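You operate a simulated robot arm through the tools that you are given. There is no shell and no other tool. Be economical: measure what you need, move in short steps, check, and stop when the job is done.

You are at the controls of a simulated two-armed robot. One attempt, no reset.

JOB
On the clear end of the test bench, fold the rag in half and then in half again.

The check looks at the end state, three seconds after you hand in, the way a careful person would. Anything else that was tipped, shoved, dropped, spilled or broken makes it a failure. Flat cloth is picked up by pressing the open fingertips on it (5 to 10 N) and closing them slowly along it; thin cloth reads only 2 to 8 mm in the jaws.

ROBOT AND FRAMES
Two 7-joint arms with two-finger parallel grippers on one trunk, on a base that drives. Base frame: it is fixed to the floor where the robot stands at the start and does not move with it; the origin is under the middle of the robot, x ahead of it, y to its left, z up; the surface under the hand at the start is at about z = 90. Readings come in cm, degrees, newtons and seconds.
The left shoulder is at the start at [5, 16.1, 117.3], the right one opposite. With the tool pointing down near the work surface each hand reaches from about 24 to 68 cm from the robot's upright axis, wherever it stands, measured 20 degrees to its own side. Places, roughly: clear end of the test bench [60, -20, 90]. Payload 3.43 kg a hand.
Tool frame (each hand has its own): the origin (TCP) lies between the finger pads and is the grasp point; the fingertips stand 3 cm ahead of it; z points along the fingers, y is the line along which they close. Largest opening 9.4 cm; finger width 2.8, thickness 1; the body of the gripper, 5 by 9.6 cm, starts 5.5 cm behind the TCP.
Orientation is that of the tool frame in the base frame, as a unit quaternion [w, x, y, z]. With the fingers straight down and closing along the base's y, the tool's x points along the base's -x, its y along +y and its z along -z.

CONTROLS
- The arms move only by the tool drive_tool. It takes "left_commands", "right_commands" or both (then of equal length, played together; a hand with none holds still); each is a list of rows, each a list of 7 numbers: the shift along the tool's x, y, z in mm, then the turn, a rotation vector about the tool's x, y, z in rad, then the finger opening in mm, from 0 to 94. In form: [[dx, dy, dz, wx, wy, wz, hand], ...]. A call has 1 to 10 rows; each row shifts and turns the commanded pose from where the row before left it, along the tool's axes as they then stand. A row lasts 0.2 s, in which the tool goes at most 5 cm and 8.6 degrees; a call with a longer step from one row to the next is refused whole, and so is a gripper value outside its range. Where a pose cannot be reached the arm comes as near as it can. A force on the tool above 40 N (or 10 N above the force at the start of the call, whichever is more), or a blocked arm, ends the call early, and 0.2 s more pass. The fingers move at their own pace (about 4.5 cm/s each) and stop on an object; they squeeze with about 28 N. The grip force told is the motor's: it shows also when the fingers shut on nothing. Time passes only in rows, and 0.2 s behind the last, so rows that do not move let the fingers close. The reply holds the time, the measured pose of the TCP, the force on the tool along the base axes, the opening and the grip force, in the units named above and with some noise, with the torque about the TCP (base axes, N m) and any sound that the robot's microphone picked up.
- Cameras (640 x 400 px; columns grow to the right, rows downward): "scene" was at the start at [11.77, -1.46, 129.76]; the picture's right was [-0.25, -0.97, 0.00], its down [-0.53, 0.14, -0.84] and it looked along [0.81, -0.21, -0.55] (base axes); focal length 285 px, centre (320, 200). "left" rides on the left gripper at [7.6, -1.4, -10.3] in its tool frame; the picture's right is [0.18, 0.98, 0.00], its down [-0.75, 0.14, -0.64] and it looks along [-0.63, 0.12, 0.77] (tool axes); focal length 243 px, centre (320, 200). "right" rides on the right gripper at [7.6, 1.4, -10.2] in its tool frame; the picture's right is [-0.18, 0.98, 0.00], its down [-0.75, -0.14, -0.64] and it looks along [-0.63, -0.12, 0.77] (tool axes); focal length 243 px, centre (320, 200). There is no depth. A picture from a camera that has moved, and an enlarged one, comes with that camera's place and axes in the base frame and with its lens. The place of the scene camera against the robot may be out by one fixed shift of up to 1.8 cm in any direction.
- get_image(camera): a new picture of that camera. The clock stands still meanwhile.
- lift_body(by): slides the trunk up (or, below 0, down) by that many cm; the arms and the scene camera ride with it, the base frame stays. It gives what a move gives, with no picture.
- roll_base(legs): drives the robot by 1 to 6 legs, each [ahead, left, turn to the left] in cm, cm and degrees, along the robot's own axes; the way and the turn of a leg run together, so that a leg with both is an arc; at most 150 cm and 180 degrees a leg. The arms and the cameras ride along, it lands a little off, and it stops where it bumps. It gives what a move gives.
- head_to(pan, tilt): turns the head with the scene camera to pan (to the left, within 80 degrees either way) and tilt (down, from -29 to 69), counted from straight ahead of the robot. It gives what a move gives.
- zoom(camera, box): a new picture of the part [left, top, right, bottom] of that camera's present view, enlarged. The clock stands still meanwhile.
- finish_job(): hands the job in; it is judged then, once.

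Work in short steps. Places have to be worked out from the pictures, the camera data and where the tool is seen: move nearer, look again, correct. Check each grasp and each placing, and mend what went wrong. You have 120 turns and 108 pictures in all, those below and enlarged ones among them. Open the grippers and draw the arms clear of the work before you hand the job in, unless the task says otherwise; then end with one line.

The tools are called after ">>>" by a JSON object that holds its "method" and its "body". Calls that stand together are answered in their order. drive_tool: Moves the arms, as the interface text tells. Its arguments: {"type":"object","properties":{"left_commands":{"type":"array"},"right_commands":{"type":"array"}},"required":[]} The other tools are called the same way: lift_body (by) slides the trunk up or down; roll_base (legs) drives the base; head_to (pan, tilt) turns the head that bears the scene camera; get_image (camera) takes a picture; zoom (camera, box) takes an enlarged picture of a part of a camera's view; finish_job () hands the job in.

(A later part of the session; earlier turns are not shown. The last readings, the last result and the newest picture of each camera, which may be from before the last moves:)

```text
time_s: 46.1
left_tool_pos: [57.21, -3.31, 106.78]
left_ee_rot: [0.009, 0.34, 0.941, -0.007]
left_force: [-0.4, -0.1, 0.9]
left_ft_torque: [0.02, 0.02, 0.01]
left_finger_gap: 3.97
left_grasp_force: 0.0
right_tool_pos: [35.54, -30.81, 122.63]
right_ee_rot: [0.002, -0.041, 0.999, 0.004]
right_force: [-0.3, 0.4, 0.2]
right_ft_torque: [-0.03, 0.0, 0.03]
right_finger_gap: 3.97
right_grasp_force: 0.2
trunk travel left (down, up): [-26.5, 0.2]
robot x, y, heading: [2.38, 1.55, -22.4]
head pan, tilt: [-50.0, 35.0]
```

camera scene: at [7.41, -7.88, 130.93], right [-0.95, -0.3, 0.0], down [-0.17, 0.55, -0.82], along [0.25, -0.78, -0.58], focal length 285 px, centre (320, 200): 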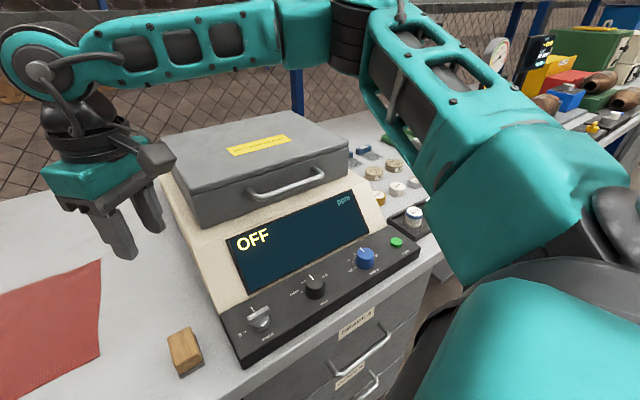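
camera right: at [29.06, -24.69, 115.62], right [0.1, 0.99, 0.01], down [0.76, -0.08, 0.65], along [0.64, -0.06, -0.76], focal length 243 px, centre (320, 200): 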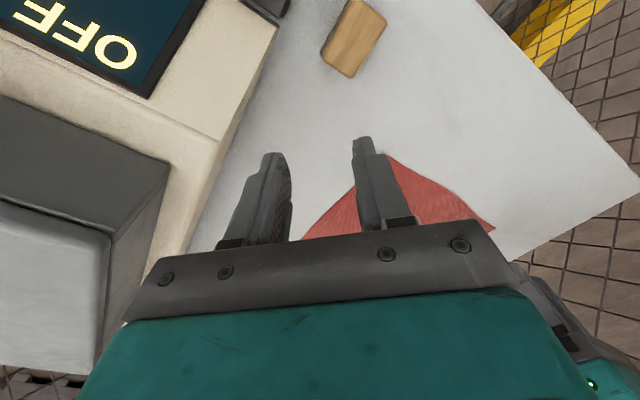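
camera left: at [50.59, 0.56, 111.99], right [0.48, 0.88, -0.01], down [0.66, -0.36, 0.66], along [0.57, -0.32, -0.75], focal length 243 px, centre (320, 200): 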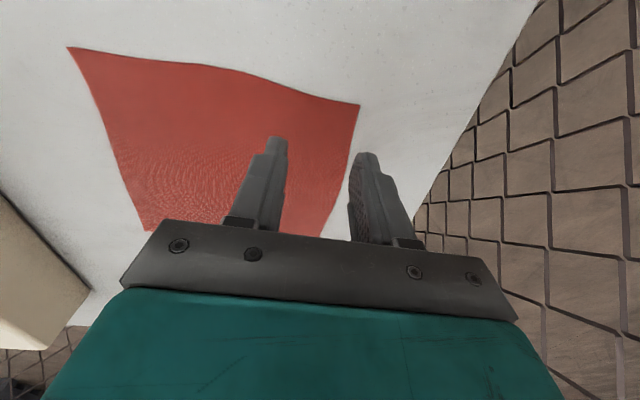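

It responded, so the commanded pose does reset and the limit is real. I'll return the right hand to its home-like orientation (yaw 0 relative) farther out to the right and test extending forward from there, staying above the analyzer.

>>> {"method": "drive_tool", "body": {"right_commands": [[0, 0, 0, 0, 0, 0.119, 40], [0, 0, 0, 0, 0, 0.119, 40], [0, 0, 0, 0, 0, 0.119, 40], [0, 0, 0, 0, 0, 0.118, 40], [15, -50, 0, 0, 0, 0, 40], [15, -50, 0, 0, 0, 0, 40], [0, 0, 0, 0, 0, 0, 40]]}}

>>> {"method": "drive_tool", "body": {"right_commands": [[-30, 0, 0, 0, 0, 0, 40], [-30, 0, 0, 0, 0, 0, 40], [-30, 0, 0, 0, 0, 0, 40], [-30, 0, 0, 0, 0, 0, 40], [0, 0, 0, 0, 0, 0, 40]]}}

```text
refused: row 5 steps farther than a row can; nothing moved
```

```text
time_s: 47.3
left_tool_pos: [57.16, -3.27, 106.79]
left_ee_rot: [0.008, 0.339, 0.941, -0.006]
left_force: [-0.5, -0.6, 1.0]
left_ft_torque: [0.05, -0.02, -0.01]
left_finger_gap: 3.97
left_grasp_force: 0.0
right_tool_pos: [39.47, -30.39, 122.59]
right_ee_rot: [0.003, -0.04, 0.999, 0.003]
right_force: [0.3, 0.5, -0.4]
right_ft_torque: [-0.01, -0.01, 0.0]
right_finger_gap: 3.99
right_grasp_force: 0.0
right hand out of reach, approached as far as the arm can: row 2, 3, 4
trunk travel left (down, up): [-26.5, 0.2]
robot x, y, heading: [2.08, 1.75, -22.3]
head pan, tilt: [-50.0, 35.0]
```

The first call was refused, so I'm back at the same limit point. I'll redo the rotation and outward move in smaller steps.

>>> {"method": "drive_tool", "body": {"right_commands": [[20, 0, 0, 0, 0, 0.119, 40], [20, 0, 0, 0, 0, 0.119, 40], [0, 0, 0, 0, 0, 0.119, 40], [0, 0, 0, 0, 0, 0.118, 40], [12, -35, 0, 0, 0, 0, 40], [12, -35, 0, 0, 0, 0, 40], [12, -35, 0, 0, 0, 0, 40], [0, 0, 0, 0, 0, 0, 40]]}}

>>> {"method": "drive_tool", "body": {"right_commands": [[-35, 0, 0, 0, 0, 0, 40], [-35, 0, 0, 0, 0, 0, 40], [-35, 0, 0, 0, 0, 0, 40], [-35, 0, 0, 0, 0, 0, 40], [0, 0, 0, 0, 0, 0, 40]]}}

```text
time_s: 49.1
left_tool_pos: [57.26, -3.31, 106.83]
left_ee_rot: [0.008, 0.34, 0.941, -0.007]
left_force: [-1.4, 0.0, 0.4]
left_ft_torque: [-0.03, -0.01, -0.02]
left_finger_gap: 4.01
left_grasp_force: 0.1
right_tool_pos: [27.88, -38.95, 122.6]
right_ee_rot: [0.002, 0.194, 0.981, 0.003]
right_force: [-0.3, -0.5, 0.0]
right_ft_torque: [-0.01, 0.0, 0.02]
right_finger_gap: 3.98
right_grasp_force: 0.1
trunk travel left (down, up): [-26.5, 0.2]
robot x, y, heading: [2.0, 1.83, -22.3]
head pan, tilt: [-50.0, 35.0]
```

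```text
time_s: 50.3
left_tool_pos: [57.25, -3.24, 106.74]
left_ee_rot: [0.009, 0.34, 0.94, -0.006]
left_force: [-0.7, 0.1, 0.2]
left_ft_torque: [0.0, -0.05, -0.01]
left_finger_gap: 4.0
left_grasp_force: 0.1
right_tool_pos: [40.76, -44.2, 122.61]
right_ee_rot: [0.002, 0.194, 0.981, 0.003]
right_force: [-1.0, 0.4, -0.2]
right_ft_torque: [-0.02, -0.01, -0.02]
right_finger_gap: 3.99
right_grasp_force: 0.0
trunk travel left (down, up): [-26.5, 0.2]
robot x, y, heading: [2.08, 1.36, -22.6]
head pan, tilt: [-50.0, 35.0]
```

It extends freely on that side. Now I'll swing inward at this extension.

>>> {"method": "drive_tool", "body": {"right_commands": [[0, 35, 0, 0, 0, 0, 40], [0, 35, 0, 0, 0, 0, 40], [0, 35, 0, 0, 0, 0, 40], [0, 35, 0, 0, 0, 0, 40], [0, 35, 0, 0, 0, 0, 40], [0, 0, 0, 0, 0, 0, 40]]}}

>>> {"method": "get_image", "body": {"camera": "scene"}}

```text
time_s: 51.7
left_tool_pos: [57.24, -3.2, 106.84]
left_ee_rot: [0.009, 0.339, 0.941, -0.007]
left_force: [-0.6, -0.4, -0.2]
left_ft_torque: [0.03, 0.03, 0.0]
left_finger_gap: 4.01
left_grasp_force: 0.1
right_tool_pos: [40.37, -31.06, 120.78]
right_ee_rot: [0.004, 0.195, 0.981, 0.004]
right_force: [1.0, -0.1, 0.2]
right_ft_torque: [-0.01, 0.01, 0.02]
right_finger_gap: 3.98
right_grasp_force: 0.0
right hand out of reach, approached as far as the arm can: row 2, 3, 4, 5
trunk travel left (down, up): [-26.5, 0.2]
robot x, y, heading: [2.41, 1.45, -22.1]
head pan, tilt: [-50.0, 35.0]
```

```text
82 pictures are left
camera scene: at [7.36, -7.85, 135.94], right [-0.95, -0.3, 0.0], down [-0.17, 0.55, -0.82], along [0.25, -0.78, -0.58], focal length 285 px, centre (320, 200)
```

scene: 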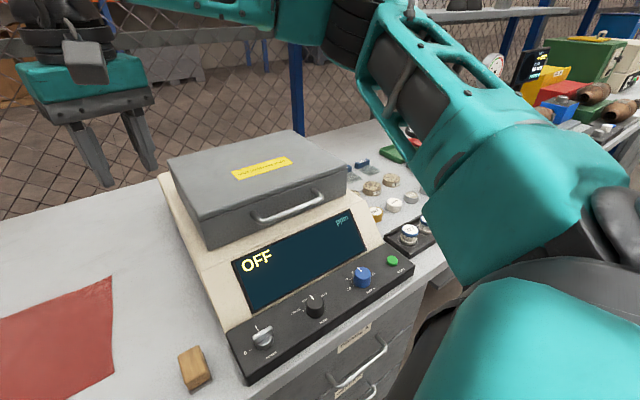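

The right arm's inward reach is genuinely limited, roughly to a 30 cm circle around its elbow. The left can work inward. So I'll stand near the start pose with heading about -7°, where the right covers C and B and the left covers D and A once the rag is pulled nearer. First I'll bring the left hand in and up and the right hand back.

>>> {"method": "drive_tool", "body": {"left_commands": [[3, -25, -20, 0, 0, 0, 40], [4, -25, -20, 0, 0, 0, 40], [4, -27, -20, 0, 0, 0, 40], [5, -27, -20, 0, 0, 0, 40], [5, -28, -10, 0, 0, 0, 40], [0, 0, 0, 0, 0, 0, 40]], "right_commands": [[15, -5, 0, 0, 0, 0, 40], [15, -10, 0, 0, 0, 0, 40], [15, -10, 0, 0, 0, 0, 40], [10, -10, 0, 0, 0, 0, 40], [0, -10, 0, 0, 0, 0, 40], [0, 0, 0, 0, 0, 0, 40]]}}

>>> {"method": "roll_base", "body": {"legs": [[-2, 0, 0], [0, 0, 15]]}}

```text
time_s: 53.1
left_tool_pos: [47.69, -11.82, 115.86]
left_ee_rot: [0.008, 0.339, 0.941, -0.009]
left_force: [0.1, 0.0, 1.1]
left_ft_torque: [0.02, -0.01, -0.04]
left_finger_gap: 4.01
left_grasp_force: 0.0
right_tool_pos: [33.85, -32.74, 120.85]
right_ee_rot: [0.001, 0.194, 0.981, 0.002]
right_force: [-0.6, -0.2, 0.4]
right_ft_torque: [-0.02, -0.05, 0.02]
right_finger_gap: 3.99
right_grasp_force: 0.1
trunk travel left (down, up): [-26.5, 0.2]
robot x, y, heading: [2.32, 2.08, -22.4]
head pan, tilt: [-50.0, 35.0]
```

```text
time_s: 54.7
left_tool_pos: [47.56, 1.27, 115.75]
left_ee_rot: [0.009, 0.214, 0.977, -0.008]
left_force: [0.1, -0.3, 0.8]
left_ft_torque: [-0.02, -0.03, 0.0]
left_finger_gap: 3.97
left_grasp_force: 0.0
right_tool_pos: [39.91, -22.66, 120.93]
right_ee_rot: [0.0, 0.063, 0.998, 0.001]
right_force: [-0.3, 0.2, 0.3]
right_ft_torque: [0.0, -0.03, -0.03]
right_finger_gap: 4.03
right_grasp_force: 0.0
trunk travel left (down, up): [-26.5, 0.2]
robot x, y, heading: [0.52, 2.43, -7.3]
head pan, tilt: [-50.0, 35.0]
```

Robot is at (0.5, 2.4), heading -7.3°. I'll shift a little right, lower the trunk, and test the left hand inward toward its future A target near (58.8,-15.7).

>>> {"method": "roll_base", "body": {"legs": [[1, -3, 0]]}}

>>> {"method": "lift_body", "body": {"by": -5}}

>>> {"method": "head_to", "body": {"pan": -15, "tilt": 50}}

>>> {"method": "get_image", "body": {"camera": "scene"}}

```text
time_s: 55.7
left_tool_pos: [48.38, -1.93, 115.76]
left_ee_rot: [0.009, 0.214, 0.977, -0.006]
left_force: [-0.2, -0.1, -0.2]
left_ft_torque: [-0.01, 0.01, 0.0]
left_finger_gap: 4.0
left_grasp_force: 0.0
right_tool_pos: [40.54, -25.82, 120.91]
right_ee_rot: [0.0, 0.064, 0.998, 0.002]
right_force: [0.2, -0.5, 0.6]
right_ft_torque: [0.0, -0.03, 0.0]
right_finger_gap: 4.0
right_grasp_force: 0.1
trunk travel left (down, up): [-26.5, 0.2]
robot x, y, heading: [0.74, -0.52, -7.5]
head pan, tilt: [-50.0, 35.0]
```

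```text
time_s: 56.6
left_tool_pos: [48.27, -1.79, 110.81]
left_ee_rot: [0.009, 0.214, 0.977, -0.008]
left_force: [0.5, 0.0, -0.2]
left_ft_torque: [0.02, 0.02, 0.0]
left_finger_gap: 3.98
left_grasp_force: 0.0
right_tool_pos: [40.51, -25.81, 115.95]
right_ee_rot: [0.001, 0.064, 0.998, 0.001]
right_force: [-0.1, 0.2, -0.3]
right_ft_torque: [-0.01, 0.02, 0.02]
right_finger_gap: 3.99
right_grasp_force: 0.1
trunk travel left (down, up): [-21.5, 5.2]
robot x, y, heading: [0.9, -0.62, -7.2]
head pan, tilt: [-50.0, 35.0]
```

```text
time_s: 57.6
left_tool_pos: [48.16, -1.89, 110.85]
left_ee_rot: [0.009, 0.214, 0.977, -0.007]
left_force: [-0.2, -0.7, 0.0]
left_ft_torque: [0.0, 0.02, 0.0]
left_finger_gap: 4.0
left_grasp_force: 0.0
right_tool_pos: [40.5, -25.84, 115.96]
right_ee_rot: [0.001, 0.064, 0.998, 0.001]
right_force: [0.0, 0.4, 0.1]
right_ft_torque: [0.01, -0.02, 0.01]
right_finger_gap: 4.0
right_grasp_force: 0.0
trunk travel left (down, up): [-21.5, 5.2]
robot x, y, heading: [1.28, -0.37, -7.4]
head pan, tilt: [-15.0, 50.0]
```

```text
81 pictures are left
camera scene: at [11.18, -3.3, 128.79], right [-0.38, -0.92, 0.0], down [-0.71, 0.29, -0.64], along [0.59, -0.25, -0.77], focal length 285 px, centre (320, 200)
```

scene: 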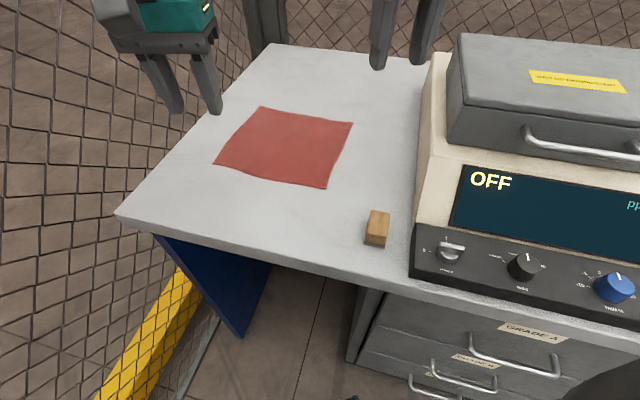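

Testing the left hand's inward reach to the future A spot, and its yaw toward the rag direction.

>>> {"method": "drive_tool", "body": {"left_commands": [[-31, -16, 0, 0, 0, 0, 40], [-31, -16, 0, 0, 0, 0, 40], [-31, -16, 0, 0, 0, 0, 40], [-31, -16, 0, 0, 0, 0, 40], [-30, -16, 0, 0, 0, 0, 40], [0, 0, 30, 0, 0, 0.13, 40], [0, 0, 40, 0, 0, 0.13, 40], [0, 0, 0, 0, 0, 0, 40]]}}

```text
time_s: 59.4
left_tool_pos: [56.05, -14.22, 104.31]
left_ee_rot: [0.01, 0.339, 0.941, -0.005]
left_force: [0.2, -0.3, 0.1]
left_ft_torque: [-0.01, 0.02, -0.01]
left_finger_gap: 4.01
left_grasp_force: 0.0
left hand out of reach, approached as far as the arm can: row 5
right_tool_pos: [40.45, -25.75, 115.97]
right_ee_rot: [0.0, 0.065, 0.998, 0.002]
right_force: [-0.2, -0.6, -0.4]
right_ft_torque: [0.0, 0.0, 0.0]
right_finger_gap: 4.01
right_grasp_force: 0.0
trunk travel left (down, up): [-21.5, 5.2]
robot x, y, heading: [0.78, -0.38, -7.3]
head pan, tilt: [-15.0, 50.0]
```

Almost there: (56.05,-14.2). I'll try the remaining 3 cm now that the hand is lower.

>>> {"method": "drive_tool", "body": {"left_commands": [[-15, 3, 20, 0, 0, 0, 40], [-15, 3, 20, 0, 0, 0, 40], [0, 0, 0, 0, 0, 0, 40]]}}

>>> {"method": "get_image", "body": {"camera": "left"}}

```text
time_s: 60.2
left_tool_pos: [56.59, -15.33, 100.82]
left_ee_rot: [0.01, 0.339, 0.941, -0.006]
left_force: [0.0, 0.1, 0.0]
left_ft_torque: [-0.02, 0.01, 0.0]
left_finger_gap: 3.99
left_grasp_force: 0.0
left hand out of reach, approached as far as the arm can: row 1, 2
right_tool_pos: [40.48, -25.81, 116.02]
right_ee_rot: [0.002, 0.065, 0.998, 0.002]
right_force: [0.0, 0.4, 0.3]
right_ft_torque: [-0.02, -0.01, 0.01]
right_finger_gap: 4.0
right_grasp_force: 0.0
trunk travel left (down, up): [-21.5, 5.2]
robot x, y, heading: [0.98, -0.78, -7.5]
head pan, tilt: [-15.0, 50.0]
```

```text
80 pictures are left
camera left: at [49.67, -11.34, 110.81], right [0.48, 0.87, -0.01], down [0.66, -0.36, 0.66], along [0.57, -0.33, -0.75], focal length 243 px, centre (320, 200)
```

left: 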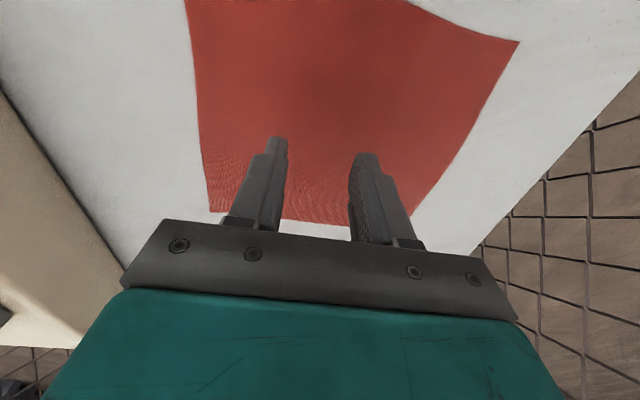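

Driving the left hand to mid-edge CD, then pulling the rag toward the near edge by about 11 cm, will put everything within both arms' range. First I'll position above M ≈ (51.6,-9.7) and look.

>>> {"method": "drive_tool", "body": {"left_commands": [[25, 4, 10, 0, 0, 0, 40], [25, 4, 10, 0, 0, 0, 40], [24, 3, 10, 0, 0, 0, 40], [0, 0, 10, 0, 0, 0, 40], [0, 0, 0, 0, 0, 0, 40]]}}

>>> {"method": "get_image", "body": {"camera": "left"}}

>>> {"method": "get_image", "body": {"camera": "scene"}}

```text
time_s: 61.4
left_tool_pos: [51.59, -9.64, 96.47]
left_ee_rot: [0.01, 0.339, 0.941, -0.006]
left_force: [0.4, -1.6, 0.2]
left_ft_torque: [-0.02, 0.0, 0.05]
left_finger_gap: 3.99
left_grasp_force: 0.0
right_tool_pos: [40.39, -25.66, 115.94]
right_ee_rot: [0.001, 0.065, 0.998, 0.002]
right_force: [0.2, -0.2, 0.4]
right_ft_torque: [0.01, 0.0, -0.03]
right_finger_gap: 4.04
right_grasp_force: 0.1
trunk travel left (down, up): [-21.5, 5.2]
robot x, y, heading: [1.21, -0.53, -7.4]
head pan, tilt: [-15.0, 50.0]
```

```text
79 pictures are left
camera left: at [44.69, -5.84, 106.54], right [0.48, 0.87, -0.01], down [0.66, -0.36, 0.66], along [0.57, -0.32, -0.75], focal length 243 px, centre (320, 200)
```

left: 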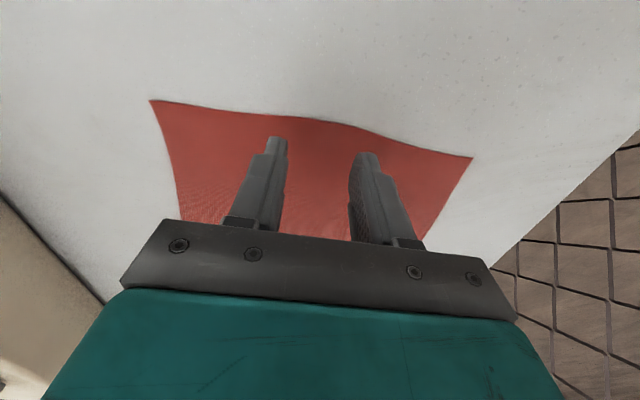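

```text
78 pictures are left
camera scene: at [11.18, -3.28, 128.79], right [-0.38, -0.92, 0.0], down [-0.71, 0.29, -0.64], along [0.59, -0.25, -0.77], focal length 285 px, centre (320, 200)
```

scene: 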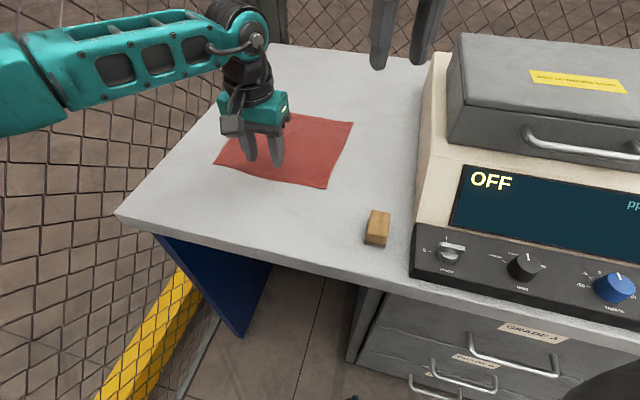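

The left camera puts C at (44.2,-18.5) and D at (59,-0.3). The hand is 0.8 cm inside the edge, so I'll go 0.5 cm further in and lower to just about contact.

>>> {"method": "drive_tool", "body": {"left_commands": [[-5, 0, 10, 0, 0, 0, 40], [0, 0, 12, 0, 0, 0, 40], [0, 0, 8, 0, 0, 0, 40], [0, 0, 2, 0, 0, 0, 40], [0, 0, 0, 0, 0, 0, 40]]}}

```text
time_s: 62.6
left_tool_pos: [51.95, -10.26, 93.3]
left_ee_rot: [0.01, 0.338, 0.941, -0.006]
left_force: [0.5, -1.0, 0.2]
left_ft_torque: [-0.02, -0.02, 0.02]
left_finger_gap: 4.01
left_grasp_force: 0.0
right_tool_pos: [40.56, -25.79, 116.01]
right_ee_rot: [0.001, 0.065, 0.998, 0.002]
right_force: [0.3, 0.2, 1.0]
right_ft_torque: [-0.02, 0.0, 0.0]
right_finger_gap: 3.97
right_grasp_force: 0.0
trunk travel left (down, up): [-21.5, 5.2]
robot x, y, heading: [0.94, -0.64, -7.4]
head pan, tilt: [-15.0, 50.0]
```

No contact yet at z=93.3; continuing down in 1–2 mm steps.

>>> {"method": "drive_tool", "body": {"left_commands": [[0, 0, 1.5, 0, 0, 0, 40], [0, 0, 1.5, 0, 0, 0, 40], [0, 0, 0, 0, 0, 0, 40]]}}

```text
time_s: 63.4
left_tool_pos: [51.9, -10.11, 93.25]
left_ee_rot: [0.01, 0.338, 0.941, -0.006]
left_force: [0.7, -0.2, 4.5]
left_ft_torque: [0.06, -0.04, 0.01]
left_finger_gap: 4.04
left_grasp_force: 0.2
right_tool_pos: [40.45, -25.74, 115.92]
right_ee_rot: [0.001, 0.065, 0.998, 0.002]
right_force: [-0.5, -0.1, -0.4]
right_ft_torque: [0.01, -0.01, 0.0]
right_finger_gap: 3.99
right_grasp_force: 0.1
trunk travel left (down, up): [-21.5, 5.2]
robot x, y, heading: [1.11, -0.48, -7.5]
head pan, tilt: [-15.0, 50.0]
```

Contact at 4.5 N. I'll press slightly more and close slowly.

>>> {"method": "drive_tool", "body": {"left_commands": [[0, 0, 1.5, 0, 0, 0, 40], [0, 0, 0, 0, 0, 0, 34], [0, 0, 0, 0, 0, 0, 28], [0, 0, 0, 0, 0, 0, 22], [0, 0, 0, 0, 0, 0, 16], [0, 0, 0, 0, 0, 0, 10], [0, 0, 0, 0, 0, 0, 5], [0, 0, 0, 0, 0, 0, 0], [0, 0, 0, 0, 0, 0, 0], [0, 0, 0, 0, 0, 0, 0]]}}

>>> {"method": "get_image", "body": {"camera": "left"}}

```text
time_s: 65.6
left_tool_pos: [51.96, -10.11, 93.23]
left_ee_rot: [0.011, 0.339, 0.941, -0.006]
left_force: [1.8, 0.2, 21.7]
left_ft_torque: [0.17, 0.09, 0.0]
left_finger_gap: 0.61
left_grasp_force: 27.8
right_tool_pos: [40.26, -25.65, 115.96]
right_ee_rot: [0.001, 0.065, 0.998, 0.002]
right_force: [-0.3, 0.5, -0.3]
right_ft_torque: [0.01, -0.02, 0.02]
right_finger_gap: 4.03
right_grasp_force: 0.0
trunk travel left (down, up): [-21.5, 5.2]
robot x, y, heading: [0.81, -0.53, -7.4]
head pan, tilt: [-15.0, 50.0]
```

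```text
77 pictures are left
camera left: at [45.0, -6.27, 103.17], right [0.48, 0.87, -0.01], down [0.66, -0.36, 0.66], along [0.57, -0.33, -0.75], focal length 243 px, centre (320, 200)
```

left: 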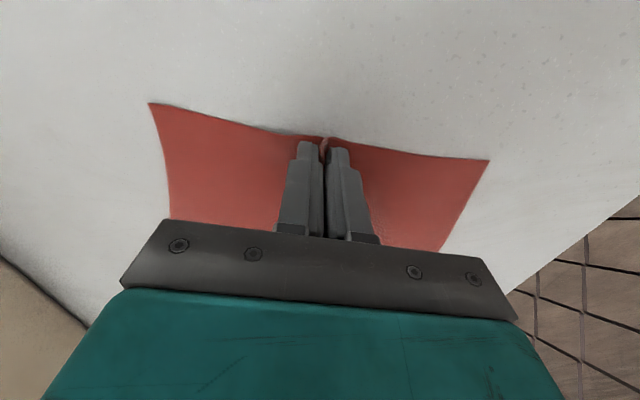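

Grasp is good (6 mm). I'll lift 1 cm and drag the rag toward the near edge, with a slight shift right.

>>> {"method": "drive_tool", "body": {"left_commands": [[0, 0, -6, 0, 0, 0, 0], [0, 0, -6, 0, 0, 0, 0], [15, -3, 0, 0, 0, 0, 0], [16, -6, 0, 0, 0, 0, 0], [16, -6, 0, 0, 0, 0, 0], [16, -6, 0, 0, 0, 0, 0], [16, -6, 0, 0, 0, 0, 0], [16, -6, 0, 0, 0, 0, 0], [15, -6, 0, 0, 0, 0, 0], [0, 0, 0, 0, 0, 0, 0]]}}

>>> {"method": "get_image", "body": {"camera": "scene"}}

>>> {"method": "get_image", "body": {"camera": "left"}}

```text
time_s: 67.8
left_tool_pos: [40.94, -5.93, 93.88]
left_ee_rot: [0.011, 0.339, 0.941, -0.005]
left_force: [-0.1, 0.7, -0.4]
left_ft_torque: [-0.01, 0.03, -0.01]
left_finger_gap: 0.49
left_grasp_force: 27.9
right_tool_pos: [40.45, -25.84, 115.88]
right_ee_rot: [0.0, 0.064, 0.998, 0.002]
right_force: [-0.5, 0.4, 0.5]
right_ft_torque: [0.0, -0.01, 0.0]
right_finger_gap: 4.0
right_grasp_force: 0.0
trunk travel left (down, up): [-21.5, 5.2]
robot x, y, heading: [0.96, -0.54, -7.4]
head pan, tilt: [-15.0, 50.0]
```

```text
76 pictures are left
camera scene: at [11.19, -3.3, 128.78], right [-0.38, -0.92, 0.0], down [-0.71, 0.29, -0.64], along [0.59, -0.24, -0.77], focal length 285 px, centre (320, 200)
```

scene: 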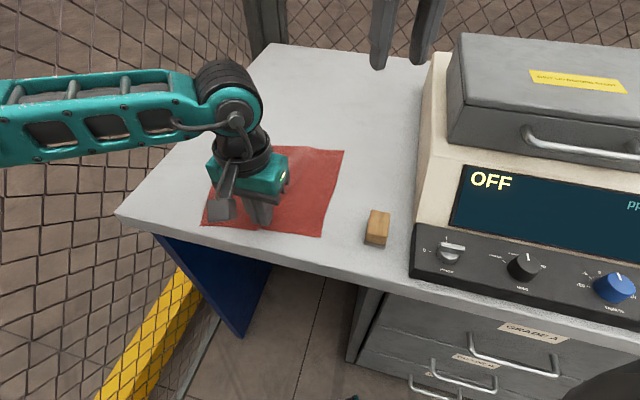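

```text
75 pictures are left
camera left: at [34.06, -2.08, 104.0], right [0.48, 0.87, -0.01], down [0.66, -0.36, 0.66], along [0.57, -0.32, -0.75], focal length 243 px, centre (320, 200)
```

left: 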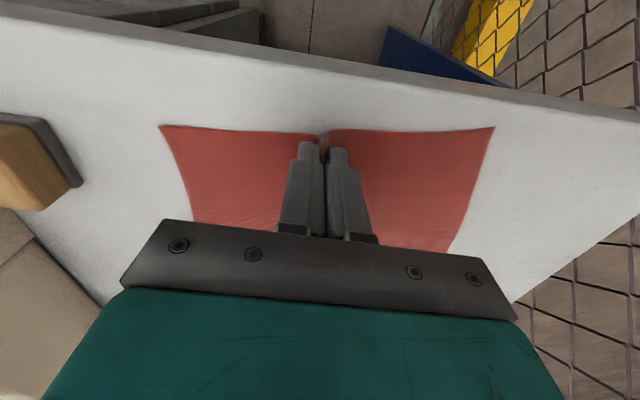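

The drag worked and the rag is straight and near the front edge. I'll release and raise.

>>> {"method": "drive_tool", "body": {"left_commands": [[0, 0, 4, 0, 0, 0, 0], [0, 0, 0, 0, 0, 0, 20], [0, 0, 0, 0, 0, 0, 40], [0, 0, 0, 0, 0, 0, 50], [0, 0, -20, 0, 0, 0, 50], [0, 0, -40, 0, 0, 0, 40], [0, 0, -40, 0, 0, 0, 40], [0, 0, -40, 0, 0, 0, 40], [0, 0, 0, 0, 0, 0, 40]]}}

>>> {"method": "get_image", "body": {"camera": "left"}}

>>> {"method": "get_image", "body": {"camera": "scene"}}

```text
time_s: 69.8
left_tool_pos: [41.05, -5.93, 107.61]
left_ee_rot: [0.009, 0.338, 0.941, -0.005]
left_force: [-0.1, -0.1, -0.2]
left_ft_torque: [0.02, -0.01, -0.01]
left_finger_gap: 3.99
left_grasp_force: 0.0
right_tool_pos: [40.64, -25.77, 116.03]
right_ee_rot: [-0.001, 0.065, 0.998, 0.002]
right_force: [-0.7, -0.3, 1.0]
right_ft_torque: [0.01, 0.0, 0.0]
right_finger_gap: 4.01
right_grasp_force: 0.1
trunk travel left (down, up): [-21.5, 5.2]
robot x, y, heading: [0.96, -0.66, -7.3]
head pan, tilt: [-15.0, 50.0]
```

```text
74 pictures are left
camera left: at [34.13, -2.03, 117.67], right [0.49, 0.87, -0.01], down [0.66, -0.36, 0.66], along [0.57, -0.32, -0.75], focal length 243 px, centre (320, 200)
```

left: 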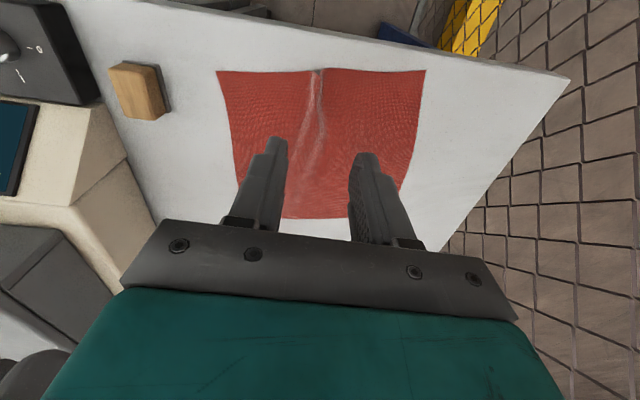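

```text
73 pictures are left
camera scene: at [11.2, -3.29, 128.78], right [-0.38, -0.92, 0.0], down [-0.71, 0.29, -0.64], along [0.59, -0.25, -0.77], focal length 285 px, centre (320, 200)
```

scene: 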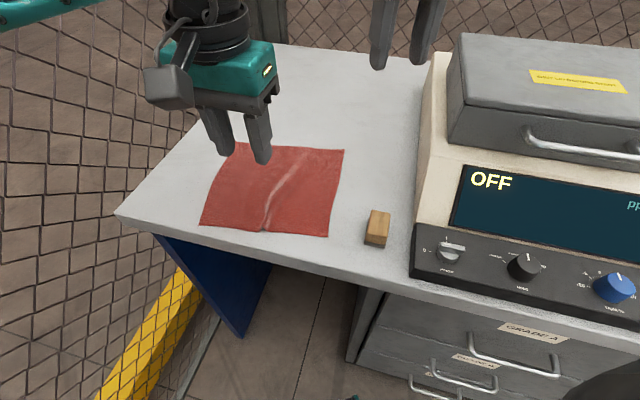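

The rag is now rotated slightly: C(34.5,-14.5), D(45,4.1), B(52.3,-26.2), A(62.9,-6.3). Turning the base back to heading ~0 puts the C and B grips in the right arm's zone and D and A in the left's.

>>> {"method": "roll_base", "body": {"legs": [[0, 0, 7.4]]}}

>>> {"method": "get_image", "body": {"camera": "scene"}}

```text
time_s: 70.8
left_tool_pos: [41.36, -0.68, 107.47]
left_ee_rot: [0.01, 0.278, 0.961, -0.005]
left_force: [0.7, -0.1, -0.6]
left_ft_torque: [-0.03, 0.0, -0.02]
left_finger_gap: 3.99
left_grasp_force: 0.1
right_tool_pos: [43.3, -20.39, 115.94]
right_ee_rot: [0.0, 0.001, 1.0, 0.002]
right_force: [0.4, 0.5, -0.1]
right_ft_torque: [0.0, -0.02, 0.04]
right_finger_gap: 4.02
right_grasp_force: 0.0
trunk travel left (down, up): [-21.5, 5.2]
robot x, y, heading: [1.06, -0.72, 0.1]
head pan, tilt: [-15.0, 50.0]
```

```text
72 pictures are left
camera scene: at [11.54, -1.83, 128.78], right [-0.26, -0.97, 0.0], down [-0.74, 0.2, -0.64], along [0.62, -0.17, -0.77], focal length 285 px, centre (320, 200)
```

scene: 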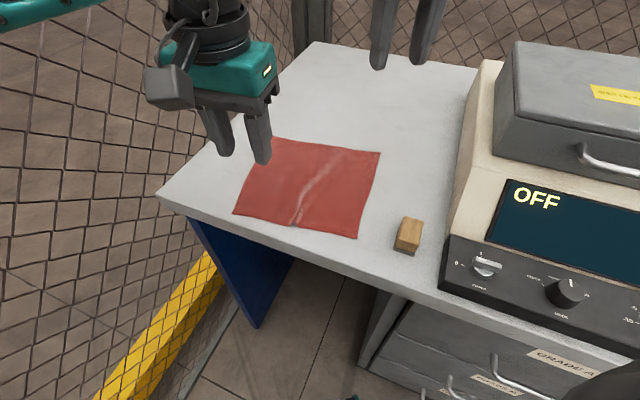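

Rotating the right hand to match the rag (yaw -29.5°) and moving both hands above the grips: c (37.1,-12.5) and d (44.6,0.85).

>>> {"method": "drive_tool", "body": {"left_commands": [[0, 0, 0, 0, 0, -0.05, 40], [-7, 10, 25, 0, 0, 0, 40], [-7, 10, 25, 0, 0, 0, 40], [-6, 9, 25, 0, 0, 0, 40], [0, 0, 10, 0, 0, 0, 40], [0, 0, 0, 0, 0, 0, 40], [0, 0, 0, 0, 0, 0, 40], [0, 0, 0, 0, 0, 0, 40], [0, 0, 0, 0, 0, 0, 40]], "right_commands": [[0, 0, 0, 0, 0, 0.129, 40], [0, 0, 0, 0, 0, 0.129, 40], [0, 0, 0, 0, 0, 0.129, 40], [0, 0, 0, 0, 0, 0.128, 40], [23, 10, 42, 0, 0, 0, 40], [23, 10, 42, 0, 0, 0, 40], [23, 9, 42, 0, 0, 0, 40], [24, 9, 42, 0, 0, 0, 40], [0, 0, 0, 0, 0, 0, 40]]}}

>>> {"method": "get_image", "body": {"camera": "left"}}

>>> {"method": "get_image", "body": {"camera": "right"}}

```text
time_s: 72.8
left_tool_pos: [44.62, 0.59, 99.17]
left_ee_rot: [0.009, 0.255, 0.967, -0.005]
left_force: [0.5, -0.5, 0.0]
left_ft_torque: [-0.04, -0.04, -0.01]
left_finger_gap: 4.0
left_grasp_force: 0.0
right_tool_pos: [37.22, -12.73, 99.3]
right_ee_rot: [0.002, 0.256, 0.967, 0.002]
right_force: [0.6, -0.6, 0.0]
right_ft_torque: [0.01, -0.02, 0.0]
right_finger_gap: 3.97
right_grasp_force: 0.0
trunk travel left (down, up): [-21.5, 5.2]
robot x, y, heading: [0.99, -0.53, -0.3]
head pan, tilt: [-15.0, 50.0]
```

```text
71 pictures are left
camera left: at [37.17, 3.22, 109.18], right [0.32, 0.95, -0.01], down [0.72, -0.24, 0.66], along [0.62, -0.22, -0.75], focal length 243 px, centre (320, 200)
```

left: 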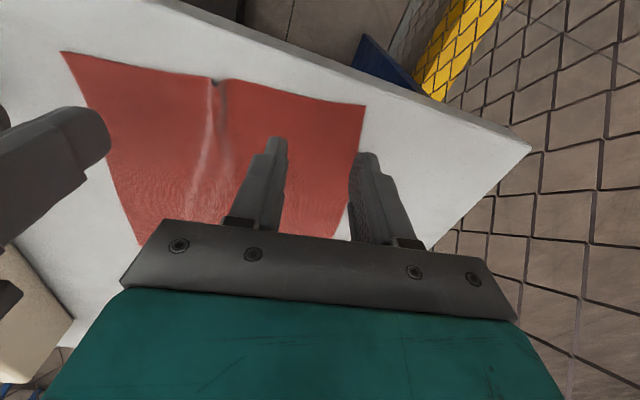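

```text
70 pictures are left
camera right: at [31.42, -7.79, 109.52], right [0.65, 0.76, 0.0], down [0.58, -0.5, 0.64], along [0.49, -0.41, -0.77], focal length 243 px, centre (320, 200)
```

right: 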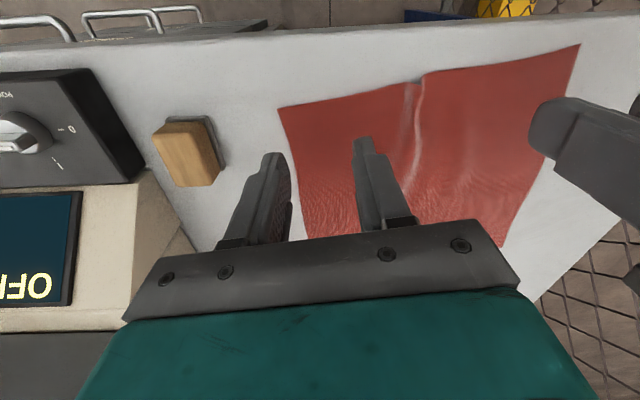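

Both cameras agree: C (34.6,-14.6), D (44.8,4.1), and both hands are about 3 cm in from the corners and 1.4 cm in from the edge. Lowering both to near contact.

>>> {"method": "drive_tool", "body": {"left_commands": [[0, 0, 20, 0, 0, 0, 34], [0, 0, 20, 0, 0, 0, 34], [0, 0, 12, 0, 0, 0, 34], [0, 0, 6, 0, 0, 0, 34], [0, 0, 2, 0, 0, 0, 34], [0, 0, 0, 0, 0, 0, 34]], "right_commands": [[0, 0, 20, 0, 0, 0, 34], [0, 0, 20, 0, 0, 0, 34], [0, 0, 12, 0, 0, 0, 34], [0, 0, 6, 0, 0, 0, 34], [0, 0, 2, 0, 0, 0, 34], [0, 0, 0, 0, 0, 0, 34]]}}

```text
time_s: 74.2
left_tool_pos: [44.67, 0.63, 93.26]
left_ee_rot: [0.01, 0.254, 0.967, -0.005]
left_force: [-0.4, 0.0, 4.2]
left_ft_torque: [0.03, 0.01, -0.01]
left_finger_gap: 3.37
left_grasp_force: 0.1
right_tool_pos: [36.75, -14.01, 93.99]
right_ee_rot: [0.0, 0.256, 0.967, 0.003]
right_force: [0.3, 0.2, -0.2]
right_ft_torque: [-0.01, 0.0, 0.0]
right_finger_gap: 3.4
right_grasp_force: 0.0
right hand out of reach, approached as far as the arm can: row 2, 3, 4
trunk travel left (down, up): [-21.5, 5.2]
robot x, y, heading: [1.17, -0.9, -0.2]
head pan, tilt: [-15.0, 50.0]
```

The right hand hit its inward limit when lowered (1.3 cm short). I'll raise both, shift the base 2.5 cm left, and reposition.

>>> {"method": "drive_tool", "body": {"left_commands": [[0, 0, -30, 0, 0, 0, 34], [0, 0, -20, 0, 0, 0, 34], [0, 0, 0, 0, 0, 0, 34]], "right_commands": [[0, 0, -30, 0, 0, 0, 34], [0, 0, -20, 0, 0, 0, 34], [0, 0, 0, 0, 0, 0, 34]]}}

>>> {"method": "roll_base", "body": {"legs": [[0, 2.5, 0]]}}

```text
time_s: 75.0
left_tool_pos: [44.73, 0.64, 98.21]
left_ee_rot: [0.01, 0.254, 0.967, -0.005]
left_force: [-0.8, 0.1, 0.1]
left_ft_torque: [0.01, 0.03, 0.03]
left_finger_gap: 3.41
left_grasp_force: 0.0
right_tool_pos: [36.71, -13.93, 98.88]
right_ee_rot: [0.0, 0.256, 0.967, 0.002]
right_force: [0.1, 0.5, 0.4]
right_ft_torque: [0.02, 0.01, -0.02]
right_finger_gap: 3.4
right_grasp_force: 0.0
trunk travel left (down, up): [-21.5, 5.2]
robot x, y, heading: [0.89, -0.29, -0.1]
head pan, tilt: [-15.0, 50.0]
```

```text
time_s: 75.9
left_tool_pos: [44.77, 3.16, 98.19]
left_ee_rot: [0.01, 0.255, 0.967, -0.005]
left_force: [0.0, -0.1, -0.2]
left_ft_torque: [-0.02, -0.01, -0.04]
left_finger_gap: 3.4
left_grasp_force: 0.0
right_tool_pos: [36.8, -11.4, 99.08]
right_ee_rot: [0.001, 0.256, 0.967, 0.001]
right_force: [-0.2, 0.2, -0.3]
right_ft_torque: [-0.01, 0.03, 0.02]
right_finger_gap: 3.4
right_grasp_force: 0.2
trunk travel left (down, up): [-21.5, 5.2]
robot x, y, heading: [1.22, 1.94, -0.0]
head pan, tilt: [-15.0, 50.0]
```

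Repositioning both hands over the grips and lowering to contact.

>>> {"method": "drive_tool", "body": {"left_commands": [[-11, -22, 0, 0, 0, 0, 34], [0, 0, 20, 0, 0, 0, 34], [0, 0, 18, 0, 0, 0, 34], [0, 0, 10, 0, 0, 0, 34], [0, 0, 3, 0, 0, 0, 34], [0, 0, 0, 0, 0, 0, 34]], "right_commands": [[-10, -11, 0, 0, 0, 0, 34], [0, 0, 22, 0, 0, 0, 34], [0, 0, 20, 0, 0, 0, 34], [0, 0, 12, 0, 0, 0, 34], [0, 0, 4, 0, 0, 0, 34], [0, 0, 0, 0, 0, 0, 34]]}}

```text
time_s: 77.3
left_tool_pos: [44.83, 0.71, 93.23]
left_ee_rot: [0.011, 0.253, 0.967, -0.007]
left_force: [-0.1, 1.2, 6.4]
left_ft_torque: [0.18, 0.01, 0.01]
left_finger_gap: 3.41
left_grasp_force: 0.0
right_tool_pos: [37.0, -12.96, 93.3]
right_ee_rot: [0.0, 0.256, 0.967, 0.001]
right_force: [0.2, 0.0, 0.5]
right_ft_torque: [-0.01, 0.01, 0.02]
right_finger_gap: 3.39
right_grasp_force: 0.1
trunk travel left (down, up): [-21.5, 5.2]
robot x, y, heading: [0.95, 1.91, -0.1]
head pan, tilt: [-15.0, 50.0]
```

Left is pressing at 6.4 N; pressing the right about 3 mm more.

>>> {"method": "drive_tool", "body": {"right_commands": [[0, 0, 2, 0, 0, 0, 34], [0, 0, 1.5, 0, 0, 0, 34], [0, 0, 0, 0, 0, 0, 34]]}}

>>> {"method": "get_image", "body": {"camera": "right"}}

>>> {"method": "get_image", "body": {"camera": "left"}}

```text
time_s: 78.1
left_tool_pos: [44.63, 0.66, 93.27]
left_ee_rot: [0.01, 0.254, 0.967, -0.005]
left_force: [-0.7, 0.5, 0.4]
left_ft_torque: [0.02, 0.0, 0.0]
left_finger_gap: 3.41
left_grasp_force: 0.0
right_tool_pos: [37.04, -12.92, 93.04]
right_ee_rot: [0.003, 0.257, 0.967, 0.002]
right_force: [0.3, -6.3, 39.1]
right_ft_torque: [-0.84, 0.36, 0.1]
right_finger_gap: 3.49
right_grasp_force: 0.3
trunk travel left (down, up): [-21.5, 5.2]
robot x, y, heading: [0.65, 1.73, -0.1]
head pan, tilt: [-15.0, 50.0]
```

```text
69 pictures are left
camera right: at [31.07, -7.89, 103.31], right [0.65, 0.76, 0.01], down [0.58, -0.5, 0.65], along [0.5, -0.41, -0.76], focal length 243 px, centre (320, 200)
```

right: 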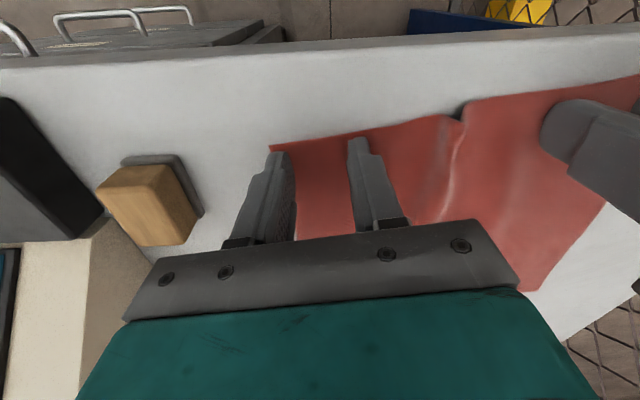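

```text
68 pictures are left
camera left: at [37.13, 3.21, 103.24], right [0.32, 0.95, -0.01], down [0.71, -0.24, 0.66], along [0.62, -0.22, -0.75], focal length 243 px, centre (320, 200)
```

left: 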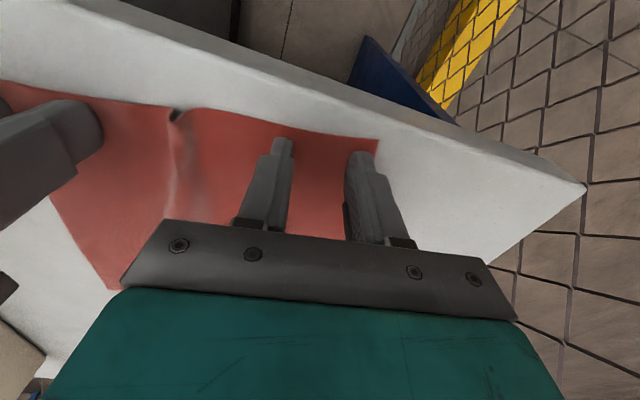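

The right overshot to 39 N because it's stiff. I'll lift both slightly, narrow to 28 mm so the outer fingers sit fully on the cloth, then re-press more gently.

>>> {"method": "drive_tool", "body": {"left_commands": [[0, 0, -5, 0, 0, 0, 34], [0, 0, 0, 0, 0, 0, 28], [0, 0, 3, 0, 0, 0, 28], [0, 0, 1, 0, 0, 0, 28], [0, 0, 0, 0, 0, 0, 28]], "right_commands": [[0, 0, -7, 0, 0, 0, 34], [0, 0, 0, 0, 0, 0, 28], [0, 0, 3, 0, 0, 0, 28], [0, 0, 1, 0, 0, 0, 28], [0, 0, 0, 0, 0, 0, 28]]}}

```text
time_s: 79.3
left_tool_pos: [44.77, 0.5, 93.15]
left_ee_rot: [0.011, 0.255, 0.967, -0.006]
left_force: [1.4, -0.2, 1.1]
left_ft_torque: [0.0, 0.0, 0.03]
left_finger_gap: 2.8
left_grasp_force: 0.0
right_tool_pos: [37.01, -12.94, 93.2]
right_ee_rot: [0.001, 0.256, 0.967, 0.002]
right_force: [-1.0, -0.2, 2.3]
right_ft_torque: [0.0, 0.05, 0.0]
right_finger_gap: 2.82
right_grasp_force: 0.1
trunk travel left (down, up): [-21.5, 5.2]
robot x, y, heading: [0.69, 1.66, -0.1]
head pan, tilt: [-15.0, 50.0]
```

Slight extra press on each, then check the forces.

>>> {"method": "drive_tool", "body": {"left_commands": [[0, 0, 1.5, 0, 0, 0, 28], [0, 0, 0, 0, 0, 0, 28]], "right_commands": [[0, 0, 0.5, 0, 0, 0, 28], [0, 0, 0, 0, 0, 0, 28]]}}

```text
time_s: 79.9
left_tool_pos: [44.71, 0.53, 93.22]
left_ee_rot: [0.012, 0.253, 0.967, -0.006]
left_force: [0.6, 1.7, 7.7]
left_ft_torque: [0.08, 0.0, -0.02]
left_finger_gap: 2.81
left_grasp_force: 0.5
right_tool_pos: [37.02, -12.99, 93.15]
right_ee_rot: [0.0, 0.256, 0.967, 0.001]
right_force: [0.7, -1.8, 7.9]
right_ft_torque: [-0.12, 0.02, 0.06]
right_finger_gap: 2.82
right_grasp_force: 0.1
trunk travel left (down, up): [-21.5, 5.2]
robot x, y, heading: [1.32, 1.57, -0.0]
head pan, tilt: [-15.0, 50.0]
```

Both are at about 8 N. Closing slowly.

>>> {"method": "drive_tool", "body": {"left_commands": [[0, 0, 0, 0, 0, 0, 24], [0, 0, 0, 0, 0, 0, 20], [0, 0, 0, 0, 0, 0, 16], [0, 0, 0, 0, 0, 0, 12], [0, 0, 0, 0, 0, 0, 8], [0, 0, 0, 0, 0, 0, 4], [0, 0, 0, 0, 0, 0, 0], [0, 0, 0, 0, 0, 0, 0], [0, 0, 0, 0, 0, 0, 0]], "right_commands": [[0, 0, 0, 0, 0, 0, 24], [0, 0, 0, 0, 0, 0, 20], [0, 0, 0, 0, 0, 0, 16], [0, 0, 0, 0, 0, 0, 12], [0, 0, 0, 0, 0, 0, 8], [0, 0, 0, 0, 0, 0, 4], [0, 0, 0, 0, 0, 0, 0], [0, 0, 0, 0, 0, 0, 0], [0, 0, 0, 0, 0, 0, 0]]}}

>>> {"method": "get_image", "body": {"camera": "right"}}

>>> {"method": "get_image", "body": {"camera": "left"}}

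```text
time_s: 81.9
left_tool_pos: [44.78, 0.6, 93.24]
left_ee_rot: [0.011, 0.254, 0.967, -0.005]
left_force: [0.1, -2.8, 13.3]
left_ft_torque: [0.05, 0.15, -0.03]
left_finger_gap: 0.19
left_grasp_force: 27.5
right_tool_pos: [37.03, -12.81, 93.29]
right_ee_rot: [0.001, 0.255, 0.967, 0.002]
right_force: [2.0, 3.3, 8.4]
right_ft_torque: [0.1, -0.06, 0.03]
right_finger_gap: 0.23
right_grasp_force: 28.5
trunk travel left (down, up): [-21.5, 5.2]
robot x, y, heading: [0.88, 1.86, -0.3]
head pan, tilt: [-15.0, 50.0]
```

```text
67 pictures are left
camera right: at [31.08, -7.87, 103.36], right [0.65, 0.76, 0.0], down [0.58, -0.5, 0.64], along [0.49, -0.41, -0.77], focal length 243 px, centre (320, 200)
```

right: 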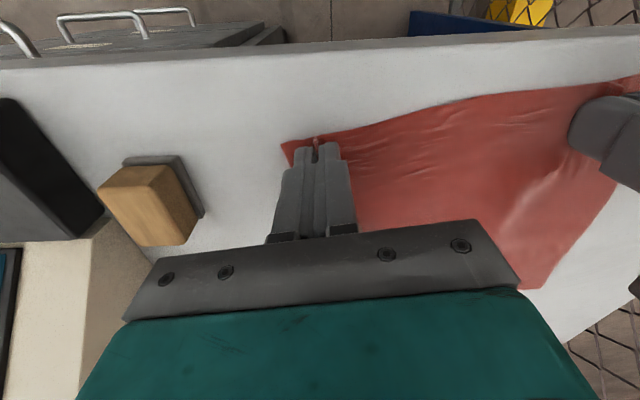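

```text
66 pictures are left
camera left: at [37.21, 3.16, 103.18], right [0.32, 0.95, -0.01], down [0.71, -0.24, 0.66], along [0.62, -0.22, -0.75], focal length 243 px, centre (320, 200)
```

left: 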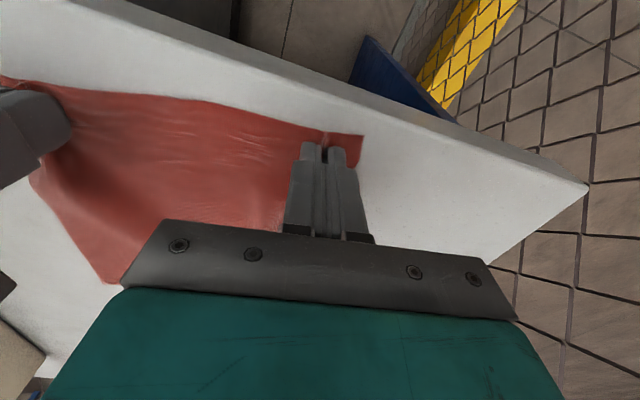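

Both corners are gripped and the edge is taut. I'll lift and carry in an arc toward AB, up 7 cm and forward 8.5 cm.

>>> {"method": "drive_tool", "body": {"left_commands": [[-3, 0, -20, 0, 0, 0, 0], [-10, 0, -20, 0, 0, 0, 0], [-18, 0, -18, 0, 0, 0, 0], [-22, 0, -9, 0, 0, 0, 0], [-22, 0, -3, 0, 0, 0, 0], [-10, 0, 0, 0, 0, 0, 0], [0, 0, 0, 0, 0, 0, 0]], "right_commands": [[-3, 0, -20, 0, 0, 0, 0], [-10, 0, -20, 0, 0, 0, 0], [-18, 0, -18, 0, 0, 0, 0], [-22, 0, -9, 0, 0, 0, 0], [-22, 0, -3, 0, 0, 0, 0], [-10, 0, 0, 0, 0, 0, 0], [0, 0, 0, 0, 0, 0, 0]]}}

>>> {"method": "get_image", "body": {"camera": "scene"}}

```text
time_s: 83.5
left_tool_pos: [51.93, -3.75, 100.29]
left_ee_rot: [0.01, 0.254, 0.967, -0.005]
left_force: [-2.1, -2.9, -0.3]
left_ft_torque: [-0.1, 0.08, 0.02]
left_finger_gap: 0.18
left_grasp_force: 27.8
right_tool_pos: [44.5, -17.23, 100.1]
right_ee_rot: [-0.002, 0.257, 0.966, 0.002]
right_force: [1.4, 3.4, -0.5]
right_ft_torque: [0.12, -0.07, 0.0]
right_finger_gap: 0.21
right_grasp_force: 28.1
trunk travel left (down, up): [-21.5, 5.2]
robot x, y, heading: [1.29, 1.67, -0.0]
head pan, tilt: [-15.0, 50.0]
```

```text
65 pictures are left
camera scene: at [11.54, 0.62, 128.79], right [-0.26, -0.97, 0.0], down [-0.74, 0.2, -0.64], along [0.62, -0.17, -0.77], focal length 285 px, centre (320, 200)
```

scene: 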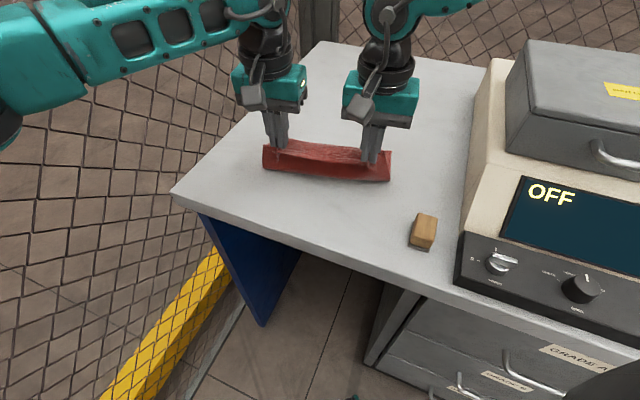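

It's folding nicely. I'll nudge the base right and ahead a little to gain reach for the left hand.

>>> {"method": "roll_base", "body": {"legs": [[1, -3, 0]]}}

```text
time_s: 84.6
left_tool_pos: [52.6, -5.45, 100.18]
left_ee_rot: [0.009, 0.251, 0.968, -0.007]
left_force: [-0.1, -1.6, 0.1]
left_ft_torque: [-0.03, 0.01, 0.03]
left_finger_gap: 0.21
left_grasp_force: 27.8
right_tool_pos: [45.5, -18.86, 100.13]
right_ee_rot: [0.0, 0.251, 0.968, 0.003]
right_force: [0.8, 0.4, 0.7]
right_ft_torque: [0.02, 0.02, -0.01]
right_finger_gap: 0.21
right_grasp_force: 27.6
trunk travel left (down, up): [-21.5, 5.2]
robot x, y, heading: [2.18, -0.42, 0.6]
head pan, tilt: [-15.0, 50.0]
stopped in leg 1: the robot was blocked; the commanded pose is now the measured one
```

Continuing the arc forward and down toward the AB edge.

>>> {"method": "drive_tool", "body": {"left_commands": [[-18, 2, 3, 0, 0, 0, 0], [-20, 2, 8, 0, 0, 0, 0], [-20, 2, 14, 0, 0, 0, 0], [-16, 1, 15, 0, 0, 0, 0], [-8, 0, 12, 0, 0, 0, 0], [0, 0, 0, 0, 0, 0, 0]], "right_commands": [[-18, 1, 3, 0, 0, 0, 0], [-20, 1, 8, 0, 0, 0, 0], [-20, 1, 14, 0, 0, 0, 0], [-16, 1, 15, 0, 0, 0, 0], [-7, 0, 12, 0, 0, 0, 0], [0, 0, 0, 0, 0, 0, 0]]}}

>>> {"method": "get_image", "body": {"camera": "scene"}}

>>> {"method": "get_image", "body": {"camera": "left"}}

>>> {"method": "get_image", "body": {"camera": "right"}}

```text
time_s: 86.0
left_tool_pos: [58.62, -7.83, 95.9]
left_ee_rot: [0.009, 0.252, 0.968, -0.008]
left_force: [-5.6, -15.1, -1.2]
left_ft_torque: [-0.47, 0.17, 0.07]
left_finger_gap: 0.22
left_grasp_force: 28.4
left hand out of reach, approached as far as the arm can: row 4, 5
right_tool_pos: [52.61, -22.52, 94.83]
right_ee_rot: [0.001, 0.251, 0.968, 0.005]
right_force: [5.3, 15.3, 0.5]
right_ft_torque: [0.42, -0.13, 0.03]
right_finger_gap: 0.24
right_grasp_force: 28.1
trunk travel left (down, up): [-21.5, 5.2]
robot x, y, heading: [1.7, -0.55, 0.5]
head pan, tilt: [-15.0, 50.0]
```

```text
64 pictures are left
camera scene: at [12.37, -1.49, 128.78], right [-0.25, -0.97, 0.0], down [-0.74, 0.19, -0.64], along [0.62, -0.16, -0.77], focal length 285 px, centre (320, 200)
```

scene: 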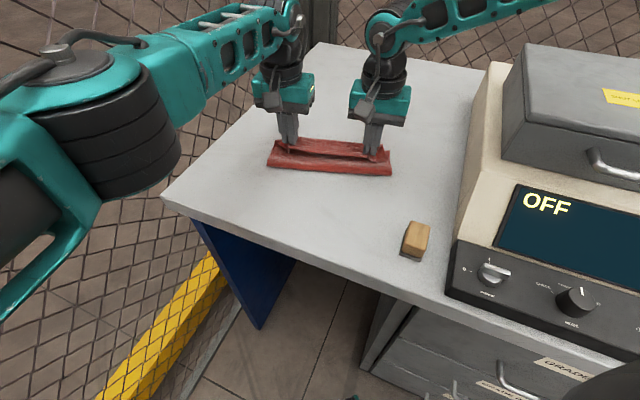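

```text
63 pictures are left
camera left: at [51.16, -5.26, 105.88], right [0.32, 0.95, -0.02], down [0.72, -0.23, 0.66], along [0.62, -0.22, -0.75], focal length 243 px, centre (320, 200)
```

left: 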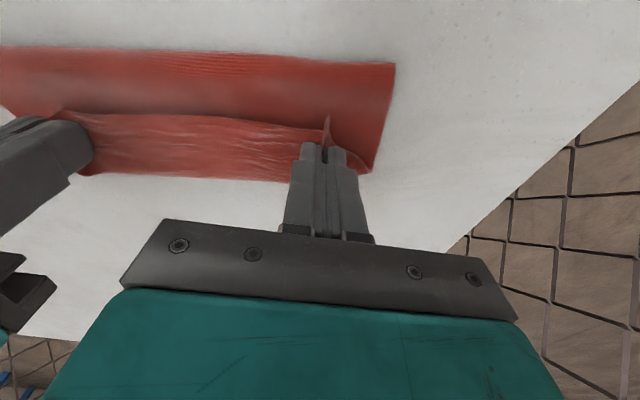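

```text
62 pictures are left
camera right: at [46.62, -17.7, 105.13], right [0.64, 0.77, 0.01], down [0.59, -0.49, 0.64], along [0.5, -0.4, -0.77], focal length 243 px, centre (320, 200)
```

right: 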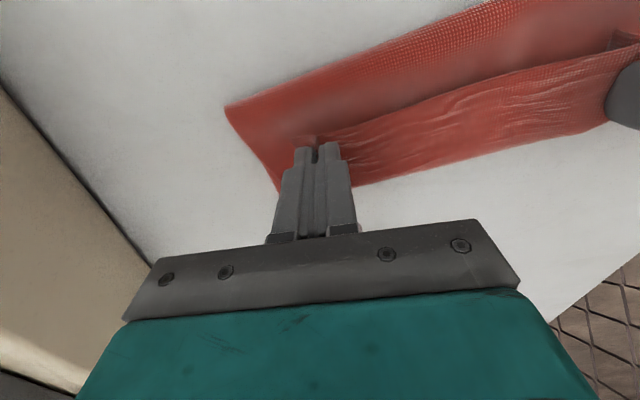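

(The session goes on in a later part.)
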